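You operate a simulated robot arm through the tools that you are given. There is no shell and no other tool. Be economical: measure what you need, move in short steps, check, and stop when the job is done.

Carry out the task below with a simulated robot arm. There is one attempt and no reset: what you move stays moved.

JOB
Take the small steel block on the bench top by the green stand and put it away on the bench top across from the hood marked wave.
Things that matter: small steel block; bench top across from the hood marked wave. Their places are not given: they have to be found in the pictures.

It is judged by the outcome, as a careful person would: the job done as asked, and still so three seconds after it is handed in. It fails if anything else is knocked over, pushed out of place, dropped, spilled or broken.

ROBOT AND FRAMES
A 6-joint arm with a two-finger parallel gripper, fixed in place. Base frame: the origin is at the foot of the arm, x ahead of it, y to its left, z up; the work surface is at about z = 0.8. Lengths are in m, angles in rad, forces in N, time in s.
With the tool pointing down near the work surface it reaches from about 0.24 to 0.64 m from the base axis. Its first joint turns from -1.152 to 1.152 rad. Payload 2.7 kg.
The TCP is the grasp point between the finger pads, 0.023 m short of the fingertips. In the tool frame z runs along the fingers and y along their closing line. The gripper opens to 0.094 m. The fingers are 0.038 m wide and 0.01 m thick; the gripper's body (0.054 by 0.096 m) begins 0.039 m behind the TCP.
Orientation is told as [roll, pitch, yaw] about the base's x, y, z axes, in that order, counted from this pose: with the fingers straight down and closing along the base's y, the tool's x points along the base's -x, its y along +y and its z along -z.

CONTROLS
- The arm moves only by the tool arm_command. Its argument "deltas" is a list of rows, each an object (a shift or turn left out is 0, a gripper value left out holds the last) with "slide": the shift along the tool's x, y, z in m, a list of three; "dr": the turn, a rotation vector about the tool's x, y, z in rad, a list of three; "gripper": the gripper command, from -1 (shut) to 1 (fully open), values between in proportion. In form: [{"slide": [x, y, z], "dr": [ax, ay, az], "gripper": gripper}, ...]. A call has 1 to 10 rows; each row is the pose to reach, as a shift and turn from the pose commanded when the call began, along the tool's axes at that moment. A row lasts 0.2 s, in which the tool goes at most 0.05 m and 0.15 rad; a call with a longer step from one row to the next is refused whole, and so is a gripper value outside its range. Where a pose cannot be reached the arm comes as near as it can. A force on the tool above 40 N (or 10 N above the force at the start of the call, whichever is more), or a blocked arm, ends the call early, and 0.2 s more pass. Each finger travels about 0.045 m/s and halts on what it meets, pressing with about 34 N; the grip force reading is that of the motor and also rises with nothing between the fingers. The clock runs only during rows and for 0.2 s after the last one: add rows that repeat a pose to give the fingers time. It gives the time, the measured TCP pose, the force on the tool (base axes), the opening and the grip force at its end, in the units of the frame above (readings bear some noise), and new pictures: "views" is both (left out), scene, wrist or none.
- Cameras (640 x 400 px; columns grow to the right, rows downward): "scene" is fixed at [0.0845, -0.4636, 1.4029]; the picture's right is [0.57, -0.82, 0.00], its down [-0.63, -0.44, -0.64] and it looks along [0.53, 0.37, -0.77] (base axes); focal length 225 px, centre (320, 200). "wrist" rides on the gripper at [-0.039, 0, -0.044] in the tool frame; the picture's right is [0.00, -1.00, 0.00], its down [0.97, 0.00, -0.24] and it looks along [0.24, 0.00, 0.97] (tool axes); focal length 218 px, centre (320, 200).
- probe_pixels(camera, pixels): for up to 12 pixels [column, row] of the newest picture of that camera ("zoom" is the newest enlarged one), the place [x, y, z] in the base frame of the surface seen there, good to about 0.002 m, but the place of the scene camera against the robot may be out by one fixed shift of up to 0.025 m in any direction. It takes no simulated time.
- zoom(camera, box): a new picture of the part [left, top, right, bottom] of that camera's present view, enlarged. It takes no simulated time.
- sign_off(): hands the job in; it is judged then, once.

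Keep the steps short. Do not move on a guess: measure, check each grasp and each placing, and mend mistakes. In all there are 60 turns and 120 pictures (those below and enlarged ones count). Leave the gripper open and the arm clear of the work at the hand-in unless told otherwise, and finish with a single line.

The tools are called after "Request:" as a command line: name --argument value ..., lists and objects as JSON in quotes. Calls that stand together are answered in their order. arm_command: Moves the arm, as the interface text tells. Its arguments: {"type":"object","properties":{"deltas":{"type":"array"},"views":{"type":"string","enum":["both","scene","wrist","none"]}},"required":["deltas"]} The other tools are called the same way: probe_pixels (camera, pixels) gives the place of the surface under pixels of a picture; zoom (camera, box) takes an enlarged picture of a part of a camera's view; sign_off () hands the job in.

At the start:

```text
clock: 0.0
ee_pos: [0.4119, 0.1283, 1.0712]
ee_rot: [0.001, -0.001, 0.001]
wrist_force: [0.6, 0.3, 0.4]
width: 0.0939
finger_force: 0.0
```

scene: 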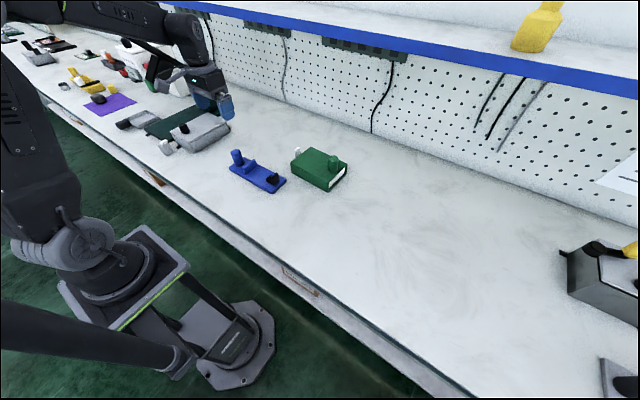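
wrist: 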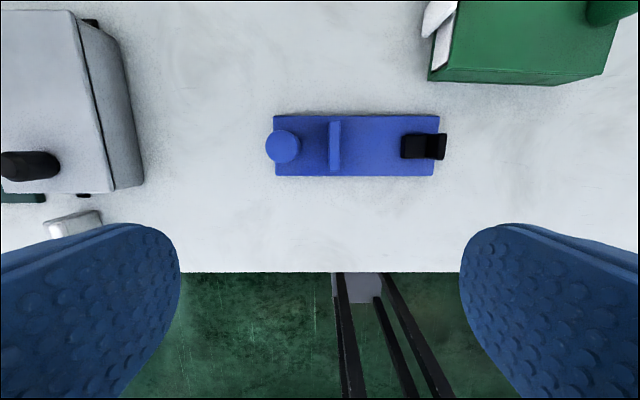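

I see a bench with a blue fixture, a green box and a grey device. I'll enlarge the views to find the steel block, the green stand and the wave mark.

Request:
zoom --camera "scene" --box '[100, 80, 260, 180]'

Request:
zoom --camera "scene" --box '[0, 10, 160, 110]'

Request:
zoom --camera "scene" --box '[220, 120, 380, 220]'

Request:
zoom --camera "scene" --box '[480, 150, 640, 400]'

```text
4.00 times, centred on (180, 130) of scene
```

zoom: 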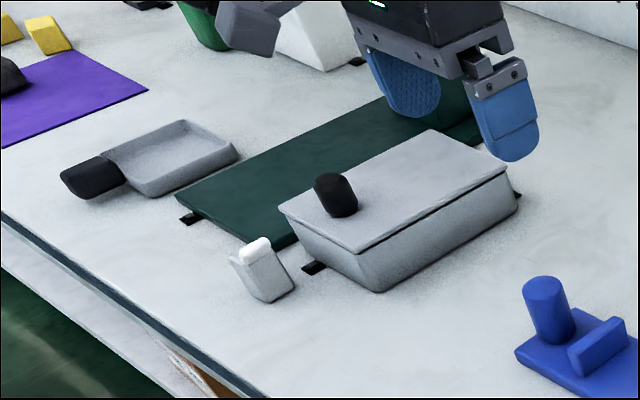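

```text
4.00 times, centred on (80, 60) of scene
```

zoom: 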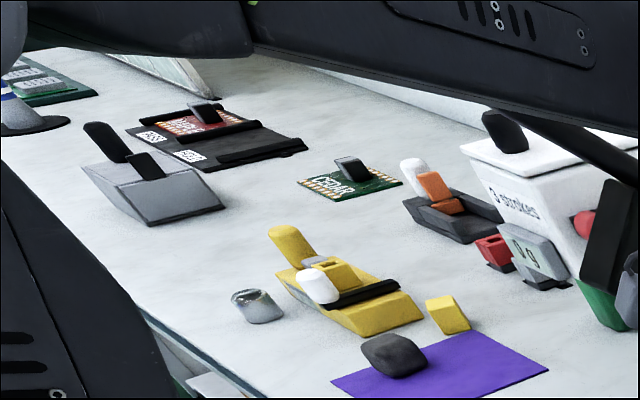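

```text
4.00 times, centred on (300, 170) of scene
```

zoom: 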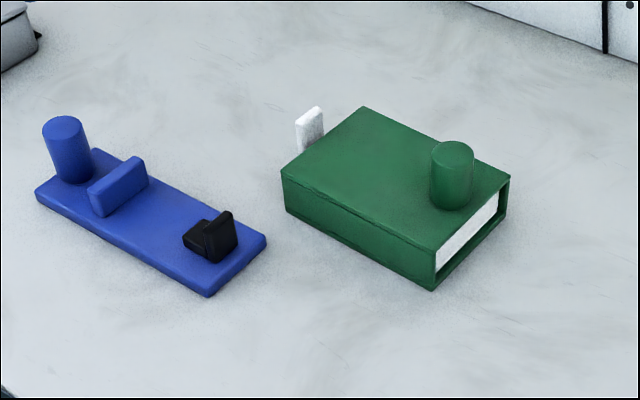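

```text
1.60 times, centred on (560, 275) of scene
```

zoom: 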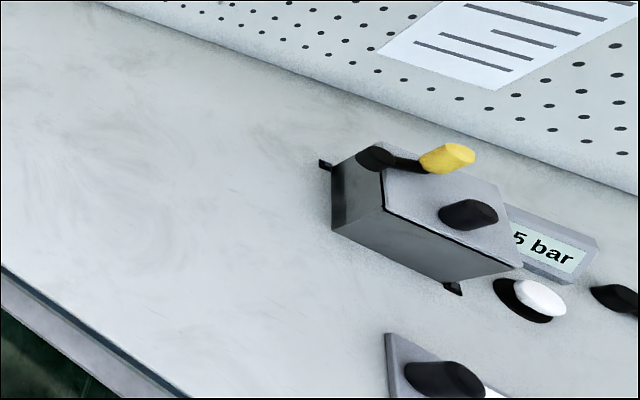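

There are several candidates and no clear wave mark yet. I'll probe the main objects to get a map before moving to look.

Request:
probe_pixels --camera "scene" --pixels '[[165, 147], [185, 130], [65, 87], [90, 82], [85, 47], [28, 42], [255, 172], [320, 165], [600, 265], [140, 122], [110, 105], [297, 152]]'

Request:
zoom --camera "scene" --box '[560, 230, 640, 400]'

Request:
zoom --camera "scene" --box '[100, 30, 200, 100]'

```text
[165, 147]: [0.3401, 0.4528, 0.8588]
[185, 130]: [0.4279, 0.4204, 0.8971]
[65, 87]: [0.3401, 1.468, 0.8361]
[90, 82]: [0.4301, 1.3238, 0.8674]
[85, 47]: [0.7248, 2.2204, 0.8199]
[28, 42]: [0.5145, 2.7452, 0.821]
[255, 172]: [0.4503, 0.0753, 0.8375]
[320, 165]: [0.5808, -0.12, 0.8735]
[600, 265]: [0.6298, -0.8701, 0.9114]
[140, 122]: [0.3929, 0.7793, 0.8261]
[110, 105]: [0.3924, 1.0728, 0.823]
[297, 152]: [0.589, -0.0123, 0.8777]
```

```text
2.35 times, centred on (600, 315) of scene
```

zoom: 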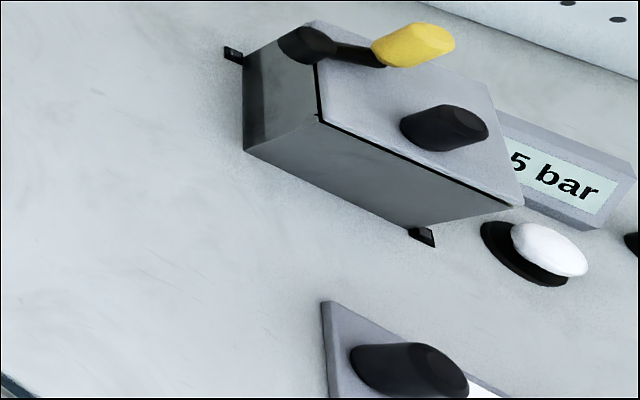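

```text
5.71 times, centred on (150, 65) of scene
```

zoom: 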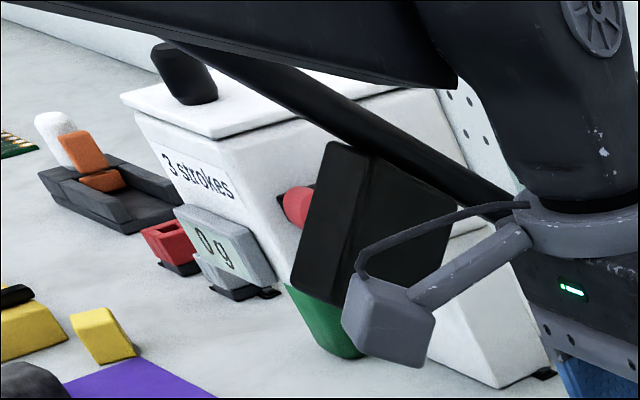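

The reachable objects are the grey chest (~0.43, 0.42), the blue fixture (0.45, 0.08) and the green box (0.58, -0.12). Next I'll carry the wrist camera right, about 0.2 m at this height, to see around the green box.

Request:
arm_command --deltas '[{"slide": [-0.02, -0.045, 0]}, {"slide": [-0.04, -0.085, 0]}, {"slide": [-0.06, -0.125, -0.01]}, {"slide": [-0.08, -0.165, -0.02]}, {"slide": [-0.1, -0.205, -0.03]}, {"slide": [-0.1, -0.25, -0.03]}, {"slide": [-0.1, -0.25, -0.03]}]'

```text
clock: 1.6
ee_pos: [0.512, -0.1224, 1.1011]
ee_rot: [0.0, -0.002, 0.0]
wrist_force: [0.0, 0.2, -0.3]
width: 0.0941
finger_force: 0.1
```

scene: 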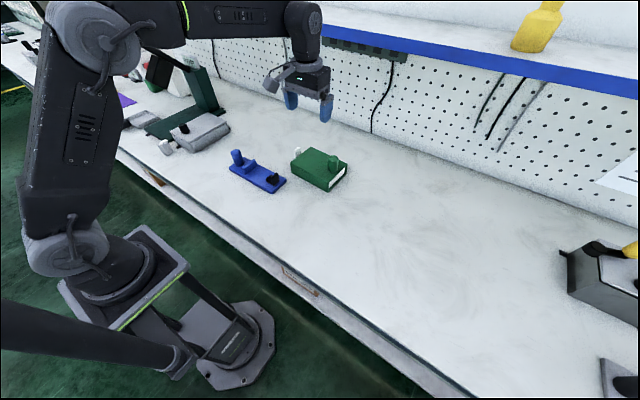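
wrist: 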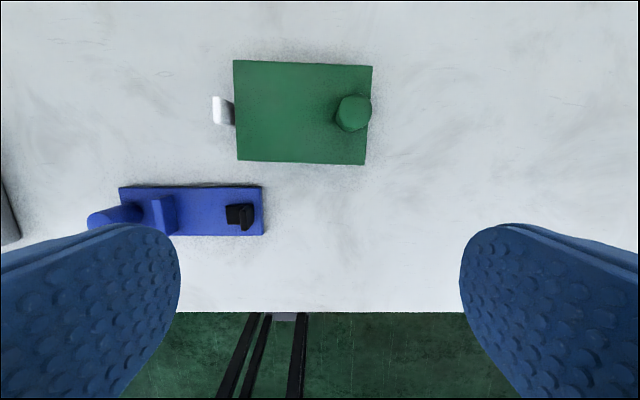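

The arm has moved aside and a dark green stand now shows at the left, near (205, 95). I'll zoom in there and on the small plate at the green box's left, wrist (220, 110).

Request:
zoom --camera "scene" --box '[120, 50, 248, 162]'

Request:
zoom --camera "wrist" --box '[190, 40, 390, 180]'

Request:
zoom --camera "scene" --box '[275, 130, 365, 200]'

```text
3.57 times, centred on (184, 106) of scene
```

zoom: 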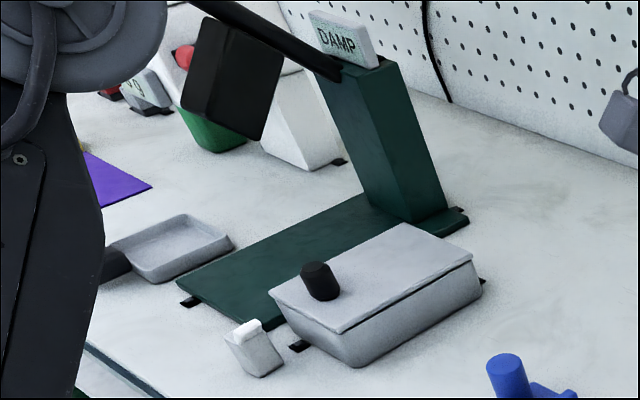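

```text
2.86 times, centred on (290, 110) of wrist
```

zoom: 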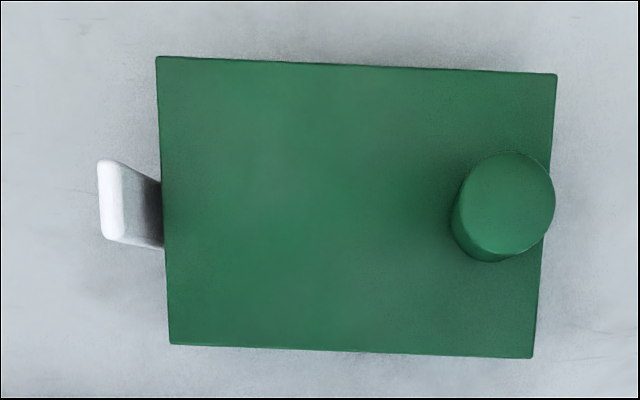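

```text
5.71 times, centred on (320, 165) of scene
```

zoom: 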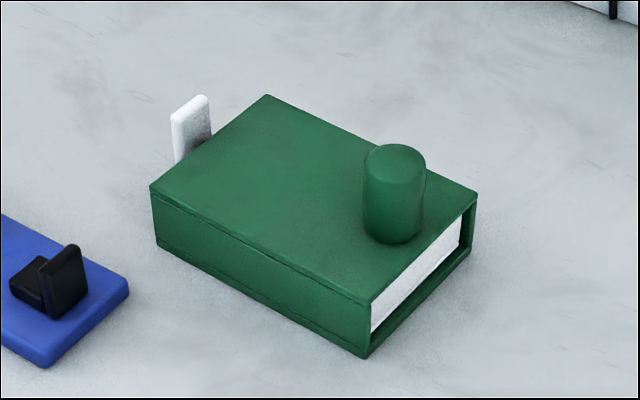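

The stand at the left is a dark green column marked DAMP, with a grey lidded box beside it and a small light object at (165, 147). I'll take the wrist camera over there.

Request:
arm_command --deltas '[{"slide": [0.02, 0.045, 0]}, {"slide": [0.04, 0.09, 0]}, {"slide": [0.06, 0.135, 0]}, {"slide": [0.08, 0.18, 0]}, {"slide": [0.1, 0.225, 0]}, {"slide": [0.11, 0.27, 0]}, {"slide": [0.12, 0.315, 0]}, {"slide": [0.13, 0.36, 0]}, {"slide": [0.14, 0.405, 0]}, {"slide": [0.14, 0.45, 0]}]' --views "none"

Request:
arm_command --deltas '[{"slide": [0, 0.04, 0]}, {"slide": [0, 0.08, 0]}, {"slide": [0, 0.12, 0]}, {"slide": [0, 0.12, 0]}]'

```text
clock: 3.8
ee_pos: [0.3704, 0.3272, 1.1032]
ee_rot: [0.0, -0.002, -0.002]
wrist_force: [-0.3, 0.2, 0.3]
width: 0.0941
finger_force: 0.1
```

```text
clock: 4.8
ee_pos: [0.3707, 0.4505, 1.1035]
ee_rot: [0.0, -0.003, -0.001]
wrist_force: [-0.2, -0.6, 0.8]
width: 0.0939
finger_force: 0.0
```

scene: 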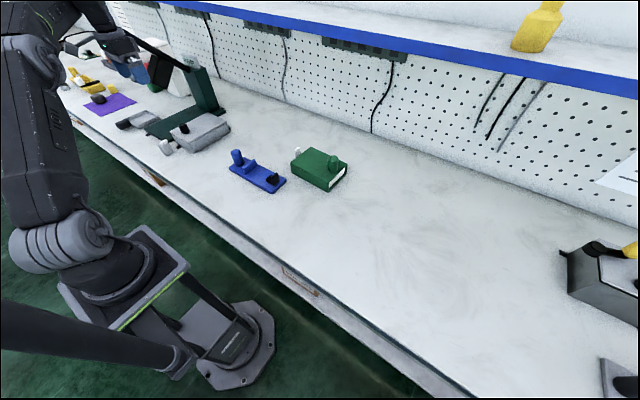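
wrist: 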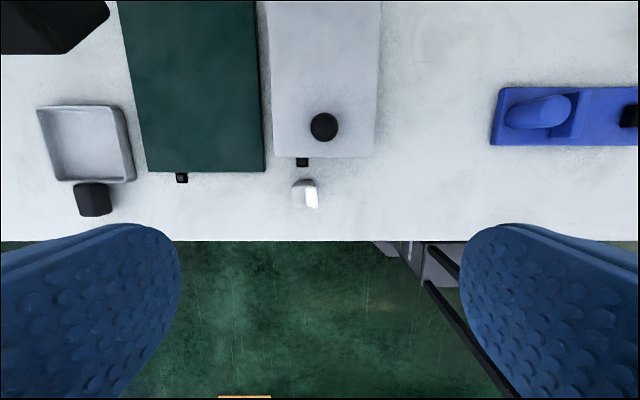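

The small object at wrist (305, 193) stands in front of the grey box. I'll zoom on it and on the area behind.

Request:
zoom --camera "wrist" --box '[260, 90, 390, 220]'

Request:
zoom --camera "scene" --box '[60, 20, 240, 160]'

Request:
probe_pixels --camera "wrist" --pixels '[[301, 190], [311, 197], [300, 208], [316, 205], [324, 127], [330, 80], [200, 100], [90, 140], [340, 200], [50, 20], [375, 150], [275, 150]]'

```text
3.08 times, centred on (325, 155) of wrist
```

zoom: 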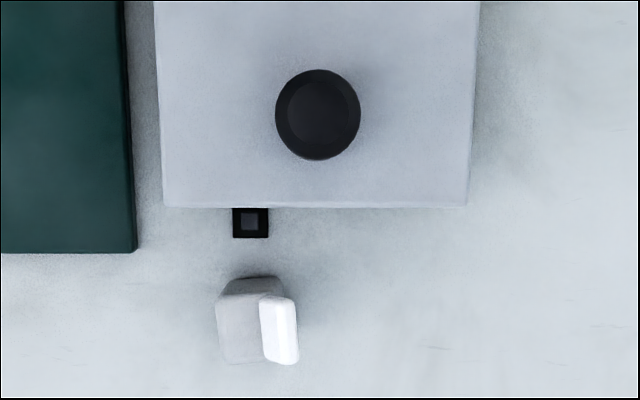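

```text
2.86 times, centred on (150, 90) of scene
```

zoom: 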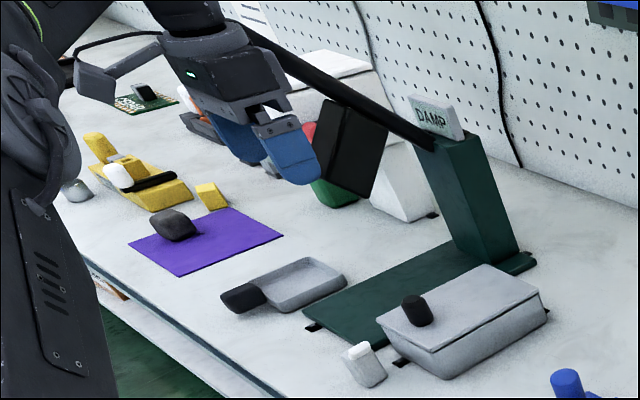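

```text
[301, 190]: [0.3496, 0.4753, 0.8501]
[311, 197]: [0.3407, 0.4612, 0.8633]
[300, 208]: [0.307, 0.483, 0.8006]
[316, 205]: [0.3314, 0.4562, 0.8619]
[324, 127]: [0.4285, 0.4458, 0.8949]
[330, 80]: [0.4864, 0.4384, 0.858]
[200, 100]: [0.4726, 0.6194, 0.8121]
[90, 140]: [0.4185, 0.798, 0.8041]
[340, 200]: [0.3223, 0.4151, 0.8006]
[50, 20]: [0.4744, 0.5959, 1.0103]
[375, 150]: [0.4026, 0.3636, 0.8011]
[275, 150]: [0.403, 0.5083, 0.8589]
```

The small grey block is at about (0.335, 0.465), near the stand's base. I still need the wave mark, and there may be hidden items, so I'll tilt the wrist camera forward from a little higher.

Request:
arm_command --deltas '[{"slide": [0, 0, -0.03], "dr": [0, -0.14, 0]}, {"slide": [0, 0, -0.06], "dr": [0, -0.28, 0]}, {"slide": [0, 0, -0.09], "dr": [0, -0.42, 0]}, {"slide": [0, 0, -0.1], "dr": [0, -0.56, 0]}, {"slide": [0, 0, -0.1], "dr": [0, -0.7, 0]}, {"slide": [0, 0, -0.1], "dr": [0, -0.84, 0]}, {"slide": [0, 0, -0.1], "dr": [0, -0.9, 0]}]'

```text
clock: 6.4
ee_pos: [0.386, 0.441, 1.2004]
ee_rot: [0.004, -0.902, -0.001]
wrist_force: [0.7, -0.7, 0.1]
width: 0.0937
finger_force: 0.0
out of reach, approached as far as the arm can: row 5, 6, 7
```

scene: 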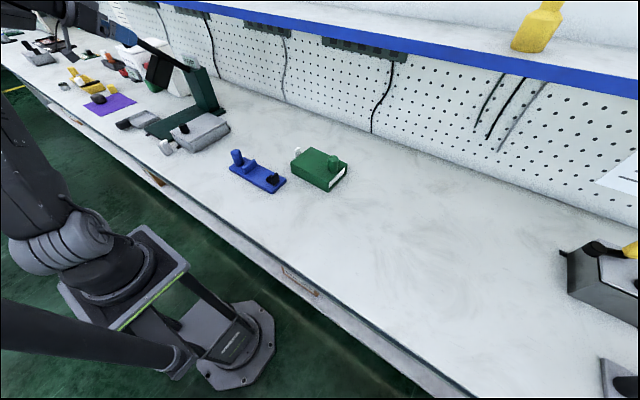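
wrist: 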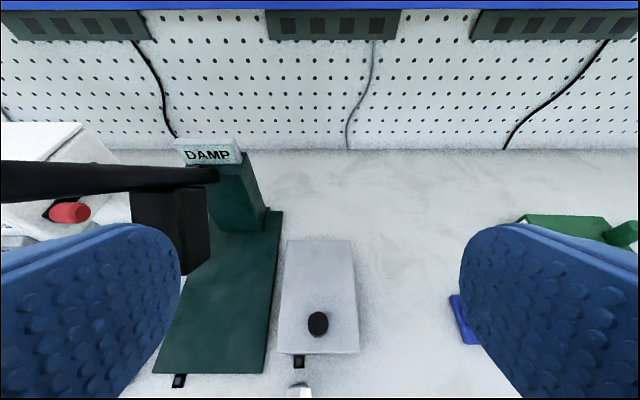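

The stand carries a DAMP plate and a black head on an arm, and I see no wave mark in this view. I'll turn the camera left to look at the white objects.

Request:
arm_command --deltas '[{"dr": [-0.11, 0, -0.087]}, {"dr": [-0.22, 0, -0.174]}, {"dr": [-0.33, 0, -0.26]}, {"dr": [-0.44, 0, -0.35]}, {"dr": [-0.55, 0, -0.435]}, {"dr": [-0.66, 0, -0.52]}, {"dr": [-0.66, 0, -0.52]}]' --views "wrist"

```text
clock: 8.0
ee_pos: [0.3846, 0.4389, 1.2035]
ee_rot: [0.005, -0.904, 0.837]
wrist_force: [-0.5, 0.1, -0.3]
width: 0.0942
finger_force: 0.0
```

wrist: 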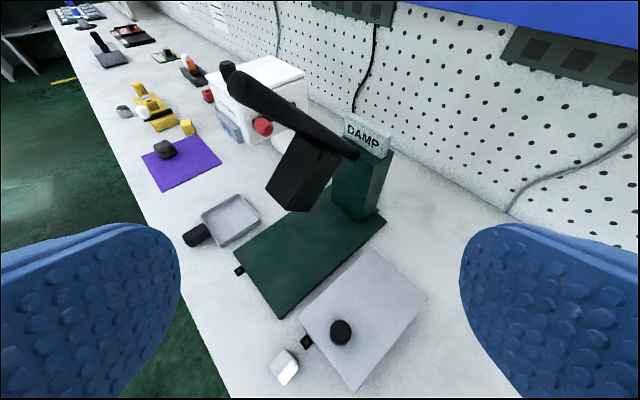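

Request:
zoom --camera "wrist" --box '[180, 40, 340, 160]'

Request:
zoom --camera "wrist" --box '[40, 0, 240, 140]'

Request:
zoom --camera "wrist" --box '[230, 230, 440, 400]'

```text
3.33 times, centred on (260, 100) of wrist
```

zoom: 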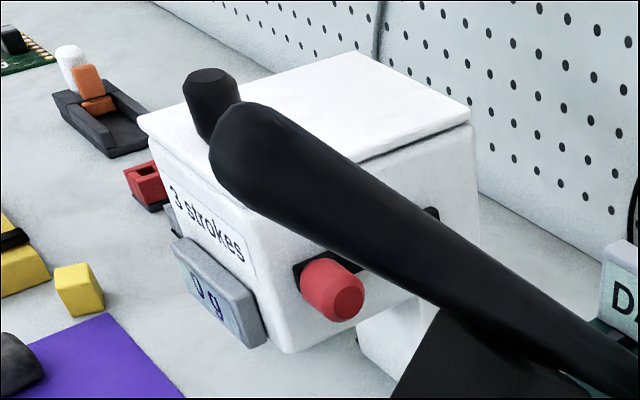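

```text
2.86 times, centred on (140, 70) of wrist
```

zoom: 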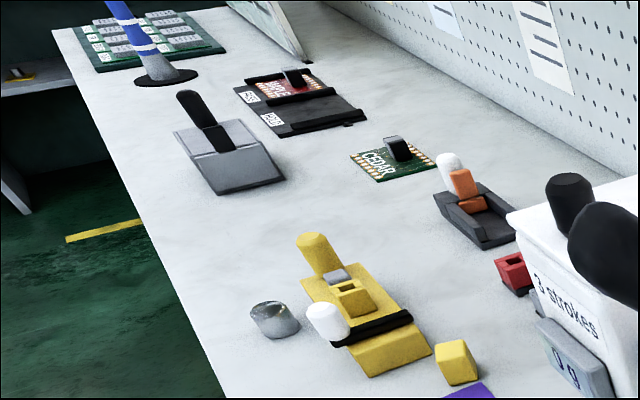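

```text
2.35 times, centred on (335, 315) of wrist
```

zoom: 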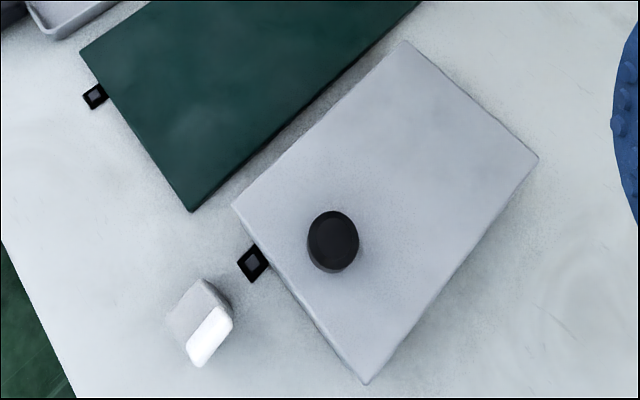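

No wave mark here. I'll turn back to face forward and go right to inspect the green box's end faces and the right part of the bench.

Request:
arm_command --deltas '[{"dr": [0.11, 0, 0.087]}, {"dr": [0.22, 0, 0.174]}, {"dr": [0.33, 0, 0.26]}, {"dr": [0.44, 0, 0.35]}, {"dr": [0.55, 0, 0.435]}, {"dr": [0.66, 0, 0.52]}, {"dr": [0.66, 0, 0.52]}]' --views "none"

Request:
arm_command --deltas '[{"slide": [0, -0.045, 0]}, {"slide": [0, -0.09, 0]}, {"slide": [0, -0.135, 0]}, {"slide": [0, -0.18, 0]}, {"slide": [0, -0.225, 0]}, {"slide": [0, -0.27, 0]}, {"slide": [0, -0.315, 0]}, {"slide": [0, -0.36, 0]}, {"slide": [0, -0.405, 0]}, {"slide": [0, -0.45, 0]}]' --views "wrist"

Request:
arm_command --deltas '[{"slide": [0, -0.045, 0]}, {"slide": [0, -0.09, 0]}, {"slide": [0, -0.135, 0]}, {"slide": [0, -0.18, 0]}, {"slide": [0, -0.225, 0]}, {"slide": [0, -0.27, 0]}, {"slide": [0, -0.315, 0]}, {"slide": [0, -0.36, 0]}, {"slide": [0, -0.36, 0]}]' --views "wrist"

```text
clock: 9.6
ee_pos: [0.3857, 0.4397, 1.2012]
ee_rot: [0.0, -0.902, -0.001]
wrist_force: [0.0, 0.0, -0.6]
width: 0.0941
finger_force: 0.1
```

```text
clock: 11.8
ee_pos: [0.3833, -0.008, 1.2004]
ee_rot: [0.002, -0.903, -0.004]
wrist_force: [-0.1, -0.7, 0.0]
width: 0.094
finger_force: 0.2
```

wrist: 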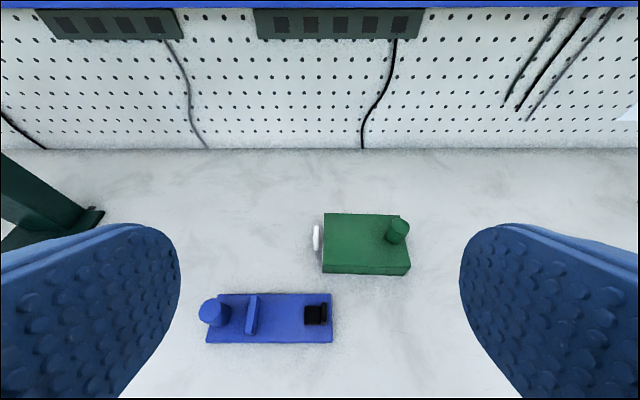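

```text
clock: 13.8
ee_pos: [0.3833, -0.3678, 1.2026]
ee_rot: [0.0, -0.904, 0.001]
wrist_force: [-0.5, 0.5, -0.1]
width: 0.0938
finger_force: 0.1
```

wrist: 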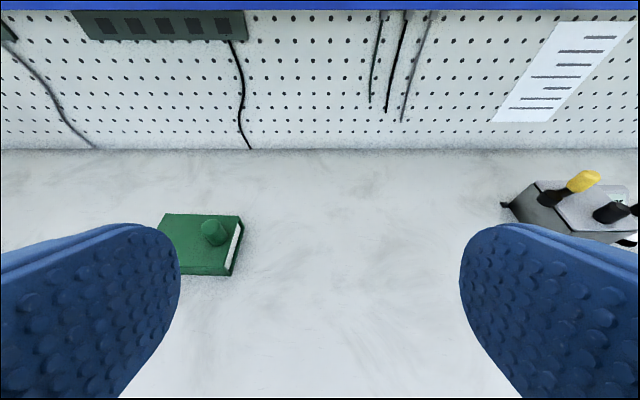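

There may be a mark on the right-hand grey box, near wrist (618, 200). I'll turn the camera right.

Request:
arm_command --deltas '[{"dr": [0.11, 0, 0.087]}, {"dr": [0.22, 0, 0.174]}, {"dr": [0.33, 0, 0.26]}, {"dr": [0.44, 0, 0.35]}, {"dr": [0.55, 0, 0.435]}, {"dr": [0.6, 0, 0.47]}, {"dr": [0.6, 0, 0.47]}]' --views "wrist"

Request:
zoom --camera "wrist" --box '[180, 60, 460, 280]'

```text
clock: 15.4
ee_pos: [0.3868, -0.3684, 1.2017]
ee_rot: [-0.005, -0.903, -0.759]
wrist_force: [0.2, -0.4, 0.6]
width: 0.0938
finger_force: 0.1
```

wrist: 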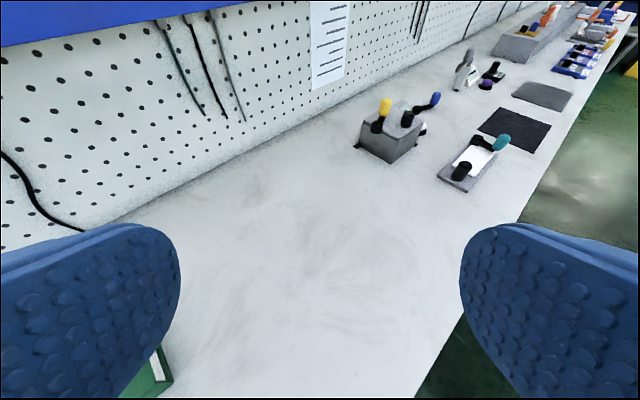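

```text
1.82 times, centred on (320, 170) of wrist
```

zoom: 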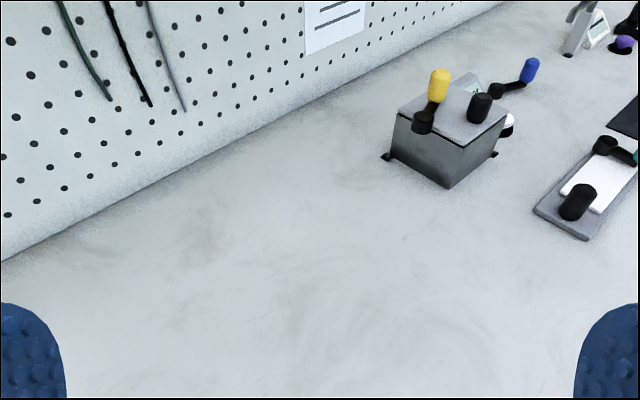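

Nothing marked wave on the right side within view. I'll swing left and lower to see the green box's white right-hand end.

Request:
arm_command --deltas '[{"dr": [-0.11, 0, -0.087]}, {"dr": [-0.22, 0, -0.174]}, {"dr": [-0.33, 0, -0.26]}, {"dr": [-0.44, 0, -0.35]}, {"dr": [-0.55, 0, -0.435]}, {"dr": [-0.66, 0, -0.52]}, {"dr": [-0.77, 0, -0.61]}, {"dr": [-0.88, 0, -0.7]}, {"dr": [-0.99, 0, -0.785]}, {"dr": [-1.1, 0, -0.87]}]' --views "none"

Request:
arm_command --deltas '[{"slide": [0.03, 0, 0.024]}, {"slide": [0.06, 0, 0.048]}, {"slide": [0.09, 0, 0.072]}, {"slide": [0.12, 0, 0.096]}, {"slide": [0.12, 0, 0.096]}]' --views "wrist"

```text
clock: 17.6
ee_pos: [0.386, -0.3697, 1.203]
ee_rot: [-0.003, -0.9, 0.644]
wrist_force: [-0.4, 0.7, -0.7]
width: 0.094
finger_force: 0.0
```

```text
clock: 18.8
ee_pos: [0.3865, -0.3706, 1.048]
ee_rot: [-0.004, -0.898, 0.643]
wrist_force: [-1.0, -0.4, 0.5]
width: 0.094
finger_force: 0.1
```

wrist: 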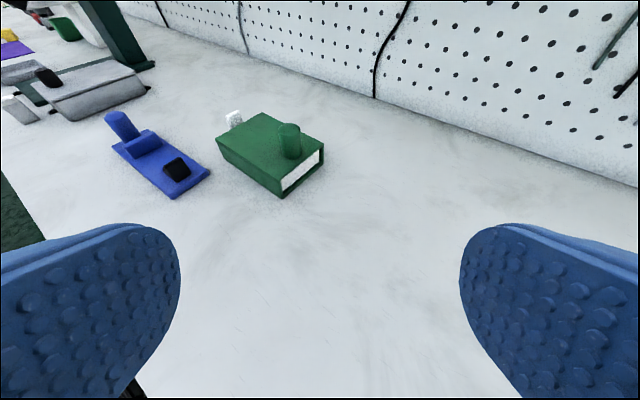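

Request:
zoom --camera "wrist" --box '[200, 90, 350, 210]'

Request:
zoom --camera "wrist" --box '[0, 0, 170, 130]'

```text
3.33 times, centred on (275, 150) of wrist
```

zoom: 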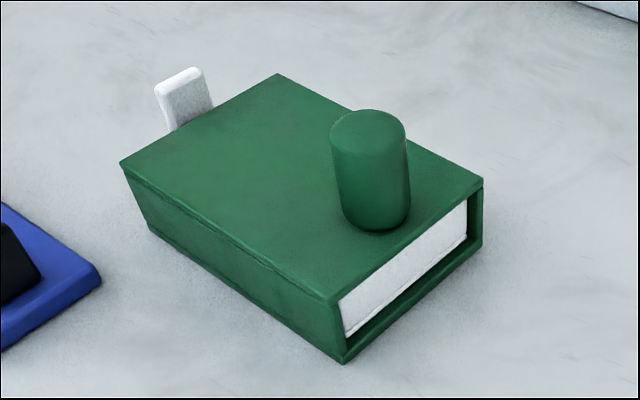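

```text
3.08 times, centred on (85, 65) of wrist
```

zoom: 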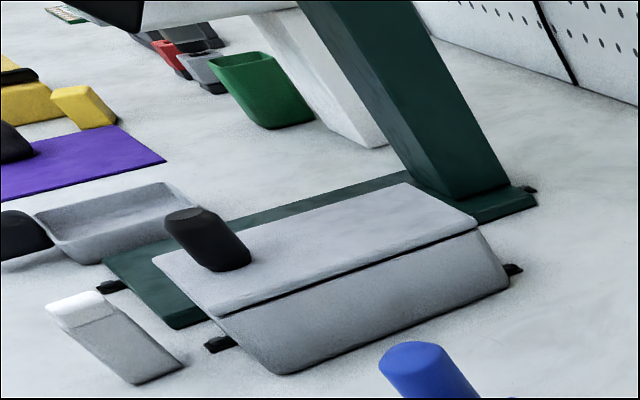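

The white plate behind the green box's left end may carry a mark facing left. I'll move to the left of it and look right.

Request:
arm_command --deltas '[{"slide": [-0.0168, 0.036, 0.021]}, {"slide": [-0.0336, 0.072, 0.042]}, {"slide": [-0.0504, 0.108, 0.063]}, {"slide": [-0.0672, 0.144, 0.084]}, {"slide": [-0.084, 0.18, 0.105]}, {"slide": [-0.1008, 0.216, 0.126]}, {"slide": [-0.1176, 0.252, 0.147]}, {"slide": [-0.1344, 0.288, 0.168]}, {"slide": [-0.1512, 0.324, 0.189]}, {"slide": [-0.168, 0.36, 0.21]}]' --views "none"

Request:
arm_command --deltas '[{"slide": [-0.0168, 0.036, 0.021], "dr": [0.11, 0, 0.087]}, {"slide": [-0.0336, 0.072, 0.042], "dr": [0.22, 0, 0.174]}, {"slide": [-0.0504, 0.108, 0.063], "dr": [0.33, 0, 0.26]}, {"slide": [-0.0672, 0.144, 0.084], "dr": [0.44, 0, 0.35]}, {"slide": [-0.0672, 0.144, 0.084], "dr": [0.55, 0, 0.435]}, {"slide": [-0.0672, 0.144, 0.084], "dr": [0.66, 0, 0.52]}, {"slide": [-0.0672, 0.144, 0.084], "dr": [0.77, 0, 0.61]}, {"slide": [-0.0672, 0.144, 0.084], "dr": [0.88, 0, 0.7]}, {"slide": [-0.0672, 0.144, 0.084], "dr": [0.99, 0, 0.785]}, {"slide": [-0.0672, 0.144, 0.084], "dr": [1.1, 0, 0.87]}]' --views "wrist"

```text
clock: 21.0
ee_pos: [0.3856, 0.0803, 1.0446]
ee_rot: [-0.001, -0.899, 0.64]
wrist_force: [0.6, 0.2, -0.5]
width: 0.0939
finger_force: 0.0
```

```text
clock: 23.2
ee_pos: [0.3881, 0.2586, 1.0469]
ee_rot: [-0.007, -0.901, -0.759]
wrist_force: [-0.1, -0.8, -0.4]
width: 0.094
finger_force: 0.0
```

wrist: 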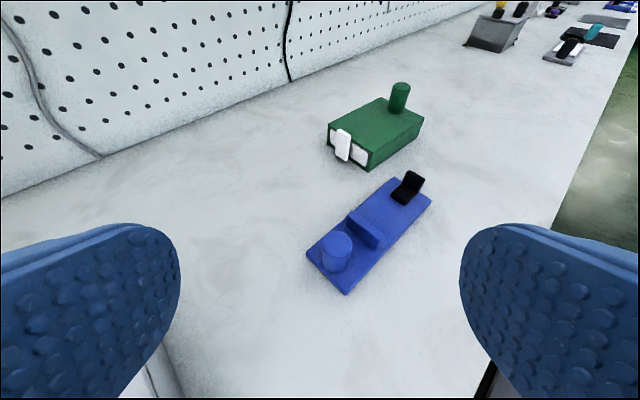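

Request:
zoom --camera "wrist" --box '[290, 70, 450, 190]'

Request:
zoom --camera "scene" --box '[480, 0, 640, 120]'

Request:
zoom --camera "scene" --box '[140, 0, 340, 140]'

```text
3.33 times, centred on (370, 130) of wrist
```

zoom: 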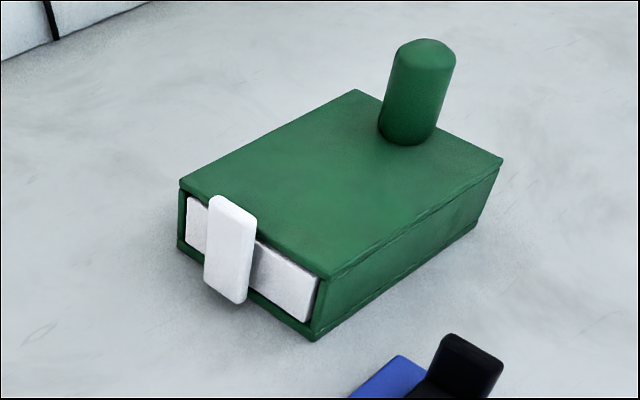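

```text
3.33 times, centred on (560, 60) of scene
```

zoom: 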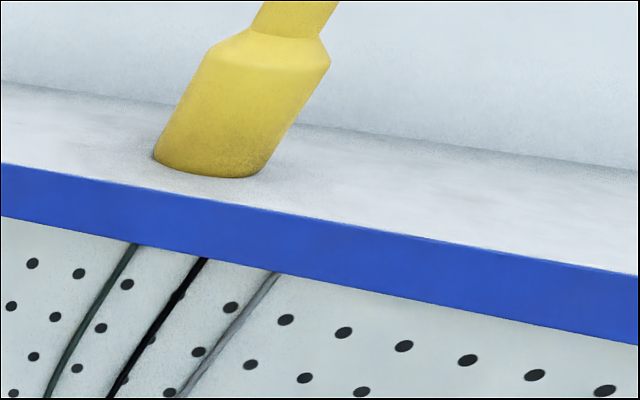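

```text
2.86 times, centred on (240, 70) of scene
```

zoom: 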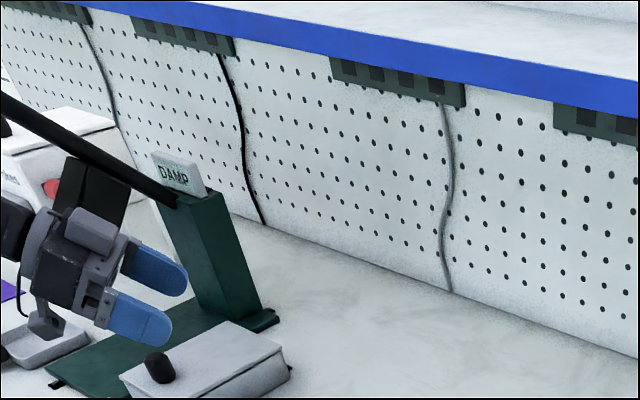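

It's a green sleeve with a white drawer and pull tab, and carries no mark. I'll turn back left, looking level at the DAMP stand, its black head and the grey box from this lower position.

Request:
arm_command --deltas '[{"dr": [-0.11, 0, -0.087]}, {"dr": [-0.22, 0, -0.174]}, {"dr": [-0.33, 0, -0.26]}, {"dr": [-0.44, 0, -0.35]}, {"dr": [-0.55, 0, -0.435]}, {"dr": [-0.66, 0, -0.52]}, {"dr": [-0.77, 0, -0.61]}, {"dr": [-0.88, 0, -0.7]}, {"dr": [-0.99, 0, -0.785]}, {"dr": [-1.1, 0, -0.87]}]' --views "wrist"

```text
clock: 25.4
ee_pos: [0.3865, 0.2606, 1.0476]
ee_rot: [-0.004, -0.9, 0.508]
wrist_force: [0.4, 0.2, -1.2]
width: 0.0938
finger_force: 0.1
out of reach, approached as far as the arm can: row 10
```

wrist: 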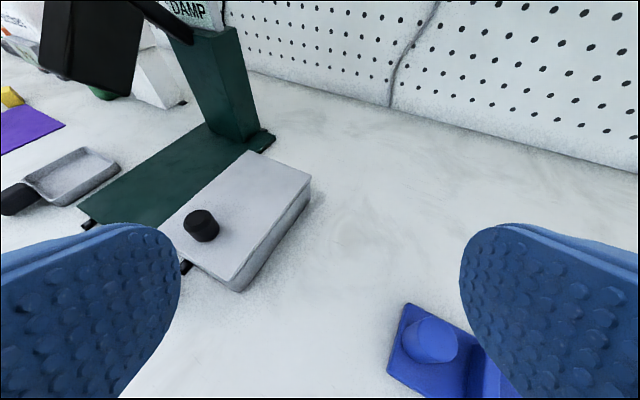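

I'll slide back and left to get a front view of the stand and grey box, then raise the gaze.

Request:
arm_command --deltas '[{"slide": [0, 0.045, 0]}, {"slide": [0, 0.09, 0]}, {"slide": [0, 0.135, 0]}, {"slide": [0, 0.18, 0]}, {"slide": [0, 0.225, 0]}, {"slide": [0, 0.27, 0], "dr": [0.11, 0, 0.087]}, {"slide": [0, 0.27, 0], "dr": [0.22, 0, 0.174]}, {"slide": [0, 0.27, 0], "dr": [0.33, 0, 0.26]}, {"slide": [0, 0.27, 0], "dr": [0.33, 0, 0.26]}]' --views "none"

Request:
arm_command --deltas '[{"dr": [0, -0.14, 0]}, {"dr": [0, -0.28, 0]}, {"dr": [0, -0.42, 0]}, {"dr": [0, -0.42, 0]}]' --views "wrist"

```text
clock: 27.4
ee_pos: [0.3329, 0.4666, 1.0551]
ee_rot: [-0.005, -0.899, 0.084]
wrist_force: [0.6, 0.4, 1.3]
width: 0.094
finger_force: 0.0
out of reach, approached as far as the arm can: row 5, 6, 7, 8, 9
```

```text
clock: 28.4
ee_pos: [0.3824, 0.4417, 1.0568]
ee_rot: [-0.018, -1.322, 0.099]
wrist_force: [0.3, 0.7, 0.7]
width: 0.0942
finger_force: 0.1
out of reach, approached as far as the arm can: row 1, 2, 3, 4
```

wrist: 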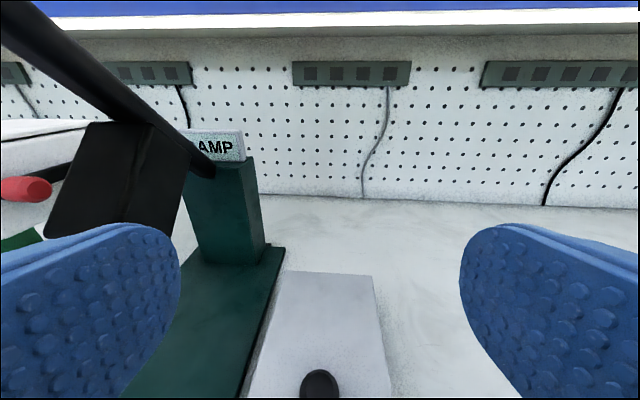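

No wave mark here. I'll check the bench front edge features at scene (155, 178) and (300, 283), and the far ends of the bench.

Request:
zoom --camera "scene" --box '[100, 130, 340, 300]'

Request:
zoom --camera "scene" --box '[0, 20, 120, 130]'

Request:
zoom --camera "scene" --box '[130, 60, 250, 160]'

```text
2.35 times, centred on (220, 215) of scene
```

zoom: 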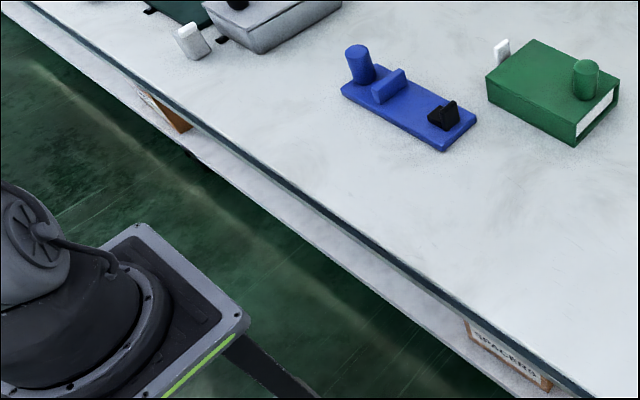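

```text
3.64 times, centred on (60, 75) of scene
```

zoom: 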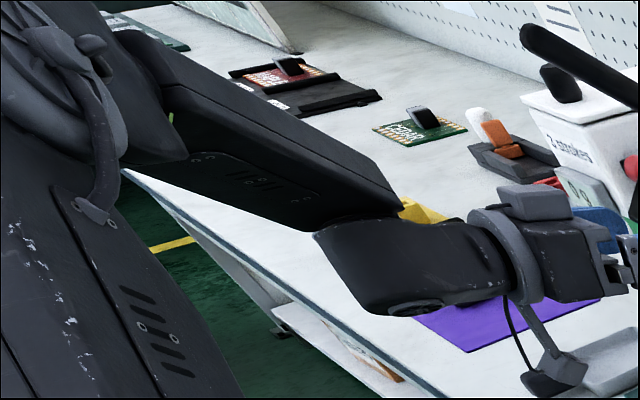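

```text
4.00 times, centred on (190, 110) of scene
```

zoom: 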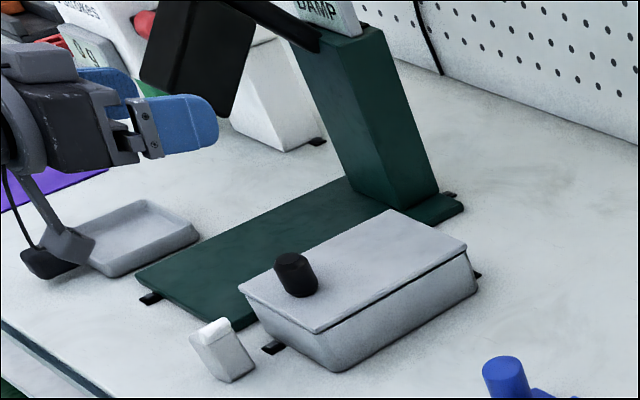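

The labels on the bench front are drawers ("SPACERS"), not hoods. I'll level the tool and rise to look down around and behind the green stand for hidden items.

Request:
arm_command --deltas '[{"slide": [-0.03, 0, -0.01], "dr": [0, 0.14, 0]}, {"slide": [-0.06, 0, -0.02], "dr": [0, 0.28, 0]}, {"slide": [-0.09, 0, -0.03], "dr": [0, 0.42, 0]}, {"slide": [-0.12, 0, -0.035], "dr": [0, 0.56, 0]}, {"slide": [-0.15, 0, -0.04], "dr": [0, 0.7, 0]}, {"slide": [-0.18, 0, -0.045], "dr": [0, 0.84, 0]}, {"slide": [-0.2, 0, -0.05], "dr": [0, 0.9, 0]}, {"slide": [-0.22, 0, -0.055], "dr": [0, 0.9, 0]}]' --views "wrist"

```text
clock: 30.2
ee_pos: [0.3749, 0.4301, 1.2676]
ee_rot: [-0.006, -0.419, 0.083]
wrist_force: [-0.4, 0.1, 0.4]
width: 0.094
finger_force: 0.1
out of reach, approached as far as the arm can: row 7, 8
```

wrist: 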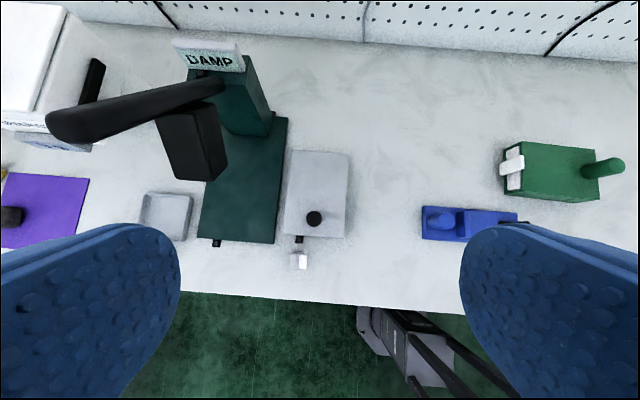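

The only loose metal block near the stand is the small one at wrist (300, 260). The hood may be above shelf level or elsewhere, so I'll move to the middle and look up and ahead.

Request:
arm_command --deltas '[{"slide": [0.02, -0.045, 0]}, {"slide": [0.03, -0.09, 0.0]}, {"slide": [0.03, -0.135, 0.0], "dr": [0, -0.14, 0]}, {"slide": [0.03, -0.18, 0], "dr": [0, -0.28, 0]}, {"slide": [0.03, -0.225, 0], "dr": [0, -0.42, 0]}, {"slide": [0.03, -0.27, 0], "dr": [0, -0.56, 0]}, {"slide": [0.03, -0.315, 0], "dr": [0, -0.7, 0]}, {"slide": [0.03, -0.36, 0], "dr": [0, -0.84, 0]}, {"slide": [0.03, -0.36, 0], "dr": [0, -0.98, 0]}, {"slide": [0.03, -0.36, 0], "dr": [0, -1.12, 0]}]' --views "none"

Request:
arm_command --deltas '[{"dr": [0, -0.14, 0]}, {"dr": [0, -0.28, 0]}, {"dr": [0, -0.42, 0]}, {"dr": [0, -0.56, 0]}, {"dr": [0, -0.56, 0]}]' --views "wrist"

```text
clock: 32.4
ee_pos: [0.3748, 0.0606, 1.2541]
ee_rot: [-0.154, -1.541, 0.241]
wrist_force: [-0.1, -0.2, 0.9]
width: 0.0939
finger_force: 0.1
out of reach, approached as far as the arm can: row 2, 8, 10
```

```text
clock: 33.6
ee_pos: [0.3676, 0.0107, 1.2482]
ee_rot: [-3.128, -1.043, -3.069]
wrist_force: [-0.1, -0.5, -1.1]
width: 0.0944
finger_force: 0.0
out of reach, approached as far as the arm can: row 1, 2, 3, 4, 5
```

wrist: 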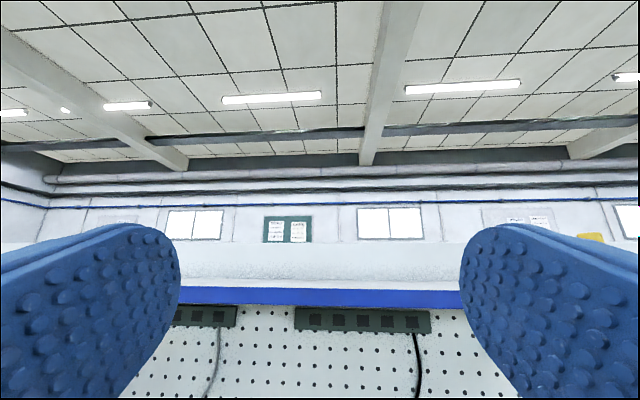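

The ceiling and upper wall have no hood, so it must be one of the bench devices. I'll enlarge each one strongly.

Request:
zoom --camera "scene" --box '[155, 105, 235, 155]'

Request:
zoom --camera "scene" --box '[140, 40, 220, 100]'

Request:
zoom --camera "scene" --box '[0, 25, 80, 75]'

Request:
zoom --camera "scene" --box '[225, 140, 290, 200]'

```text
8.00 times, centred on (195, 130) of scene
```

zoom: 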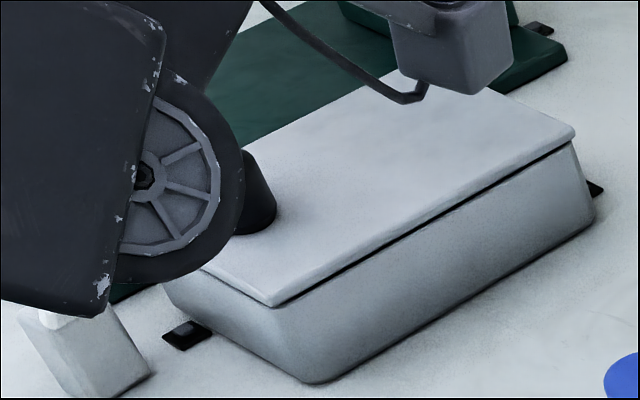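

```text
6.67 times, centred on (180, 70) of scene
```

zoom: 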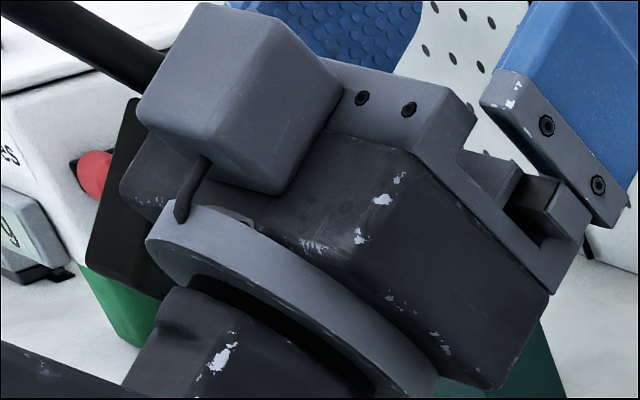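

```text
8.00 times, centred on (40, 50) of scene
```

zoom: 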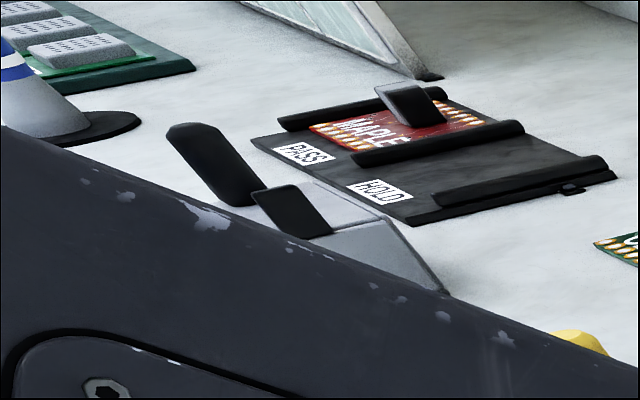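

```text
6.67 times, centred on (258, 170) of scene
```

zoom: 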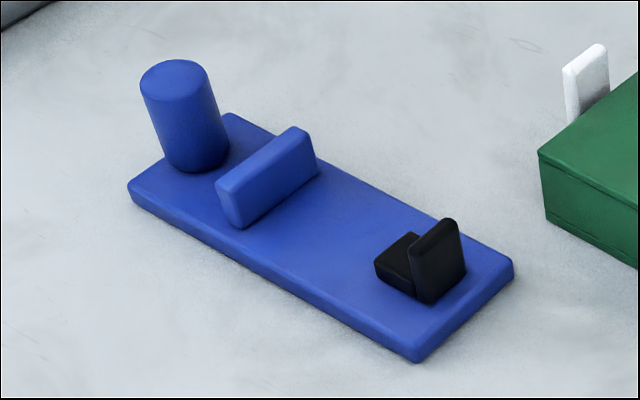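

At far left there is a glass-fronted structure, scene (45, 28), that could be a hood. I'll lower the gaze and turn right for a detailed look at that end too.

Request:
arm_command --deltas '[{"dr": [0, 0.14, 0]}, {"dr": [0, 0.28, 0]}, {"dr": [0, 0.42, 0]}, {"dr": [0, 0.56, 0]}, {"dr": [0, 0.7, 0]}, {"dr": [0, 0.84, 0]}, {"dr": [0, 0.9, 0]}]' --views "none"

Request:
arm_command --deltas '[{"dr": [0.13, 0, 0.05]}, {"dr": [0.26, 0, 0.1]}, {"dr": [0.39, 0, 0.15]}, {"dr": [0.52, 0, 0.2]}, {"dr": [0.65, 0, 0.25]}, {"dr": [0.78, 0, 0.3]}, {"dr": [0.91, 0, 0.35]}, {"dr": [1.04, 0, 0.4]}, {"dr": [1.04, 0, 0.4]}]' --views "both"

```text
clock: 35.2
ee_pos: [0.3536, -0.0097, 1.2111]
ee_rot: [0.108, -1.239, 0.012]
wrist_force: [-0.3, -2.5, 1.1]
width: 0.094
finger_force: 0.0
out of reach, approached as far as the arm can: row 5, 6, 7
```

```text
clock: 37.2
ee_pos: [0.3655, 0.0097, 1.2536]
ee_rot: [-0.013, -1.206, -1.025]
wrist_force: [0.0, -1.1, 0.0]
width: 0.0938
finger_force: 0.0
out of reach, approached as far as the arm can: row 1, 2
```

scene: 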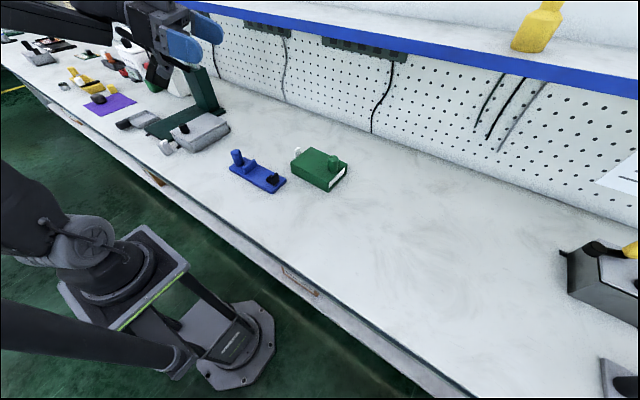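
wrist: 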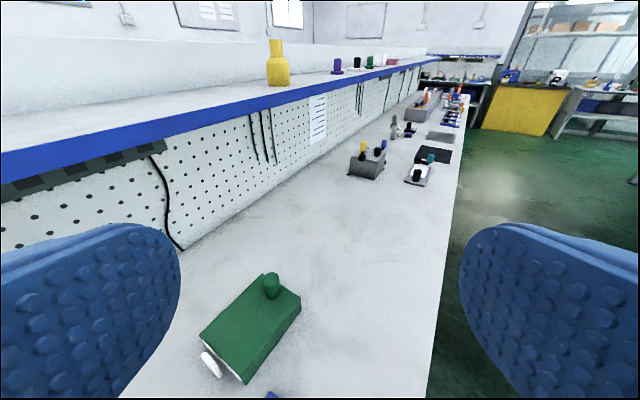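

Request:
zoom --camera "wrist" --box '[330, 80, 490, 200]'

Request:
zoom --camera "wrist" --box '[190, 260, 310, 390]'

```text
3.33 times, centred on (410, 140) of wrist
```

zoom: 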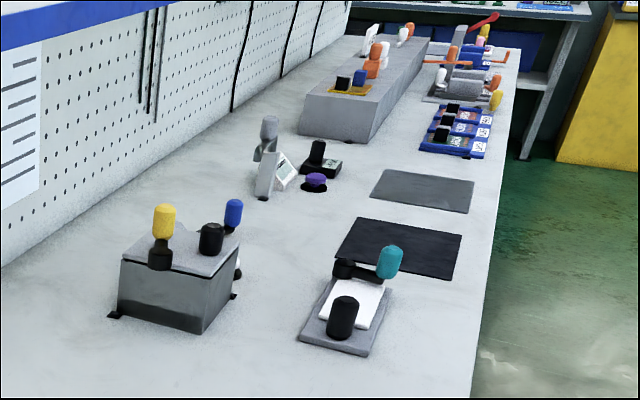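

```text
3.08 times, centred on (250, 325) of wrist
```

zoom: 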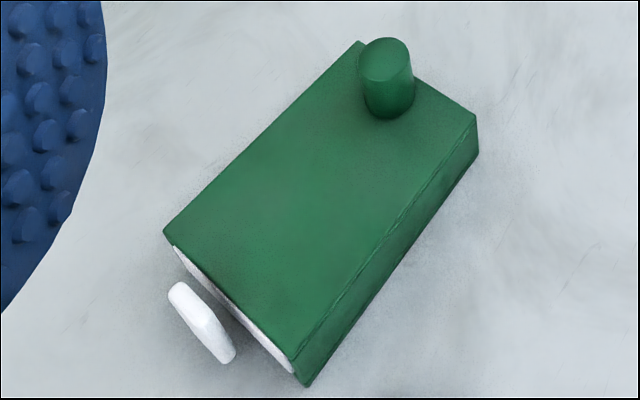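

Nothing there says wave. I'll swing to the left for a high, level view of the far-left end, where the glass-fronted structure stands.

Request:
arm_command --deltas '[{"dr": [-0.13, 0, -0.05]}, {"dr": [-0.26, 0, -0.1]}, {"dr": [-0.39, 0, -0.15]}, {"dr": [-0.52, 0, -0.2]}, {"dr": [-0.65, 0, -0.25]}, {"dr": [-0.78, 0, -0.3]}, {"dr": [-0.91, 0, -0.35]}, {"dr": [-1.04, 0, -0.4]}, {"dr": [-1.17, 0, -0.45]}, {"dr": [-1.3, 0, -0.5]}]' --views "none"

Request:
arm_command --deltas '[{"dr": [-0.13, 0, -0.05]}, {"dr": [-0.26, 0, -0.1]}, {"dr": [-0.39, 0, -0.15]}, {"dr": [-0.52, 0, -0.2]}, {"dr": [-0.52, 0, -0.2]}]' --views "wrist"

```text
clock: 39.4
ee_pos: [0.3767, 0.0044, 1.2758]
ee_rot: [-0.147, -1.307, 0.387]
wrist_force: [0.4, 1.2, 0.0]
width: 0.0937
finger_force: 0.1
out of reach, approached as far as the arm can: row 9, 10
```

```text
clock: 40.6
ee_pos: [0.366, 0.0101, 1.2537]
ee_rot: [-0.004, -1.198, 0.922]
wrist_force: [-0.7, 0.0, -0.6]
width: 0.0938
finger_force: 0.1
```

wrist: 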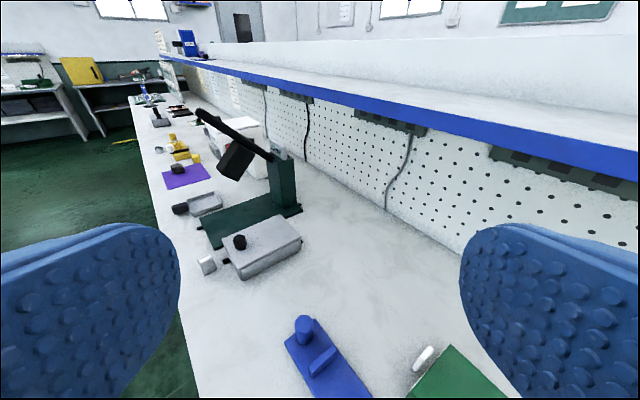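

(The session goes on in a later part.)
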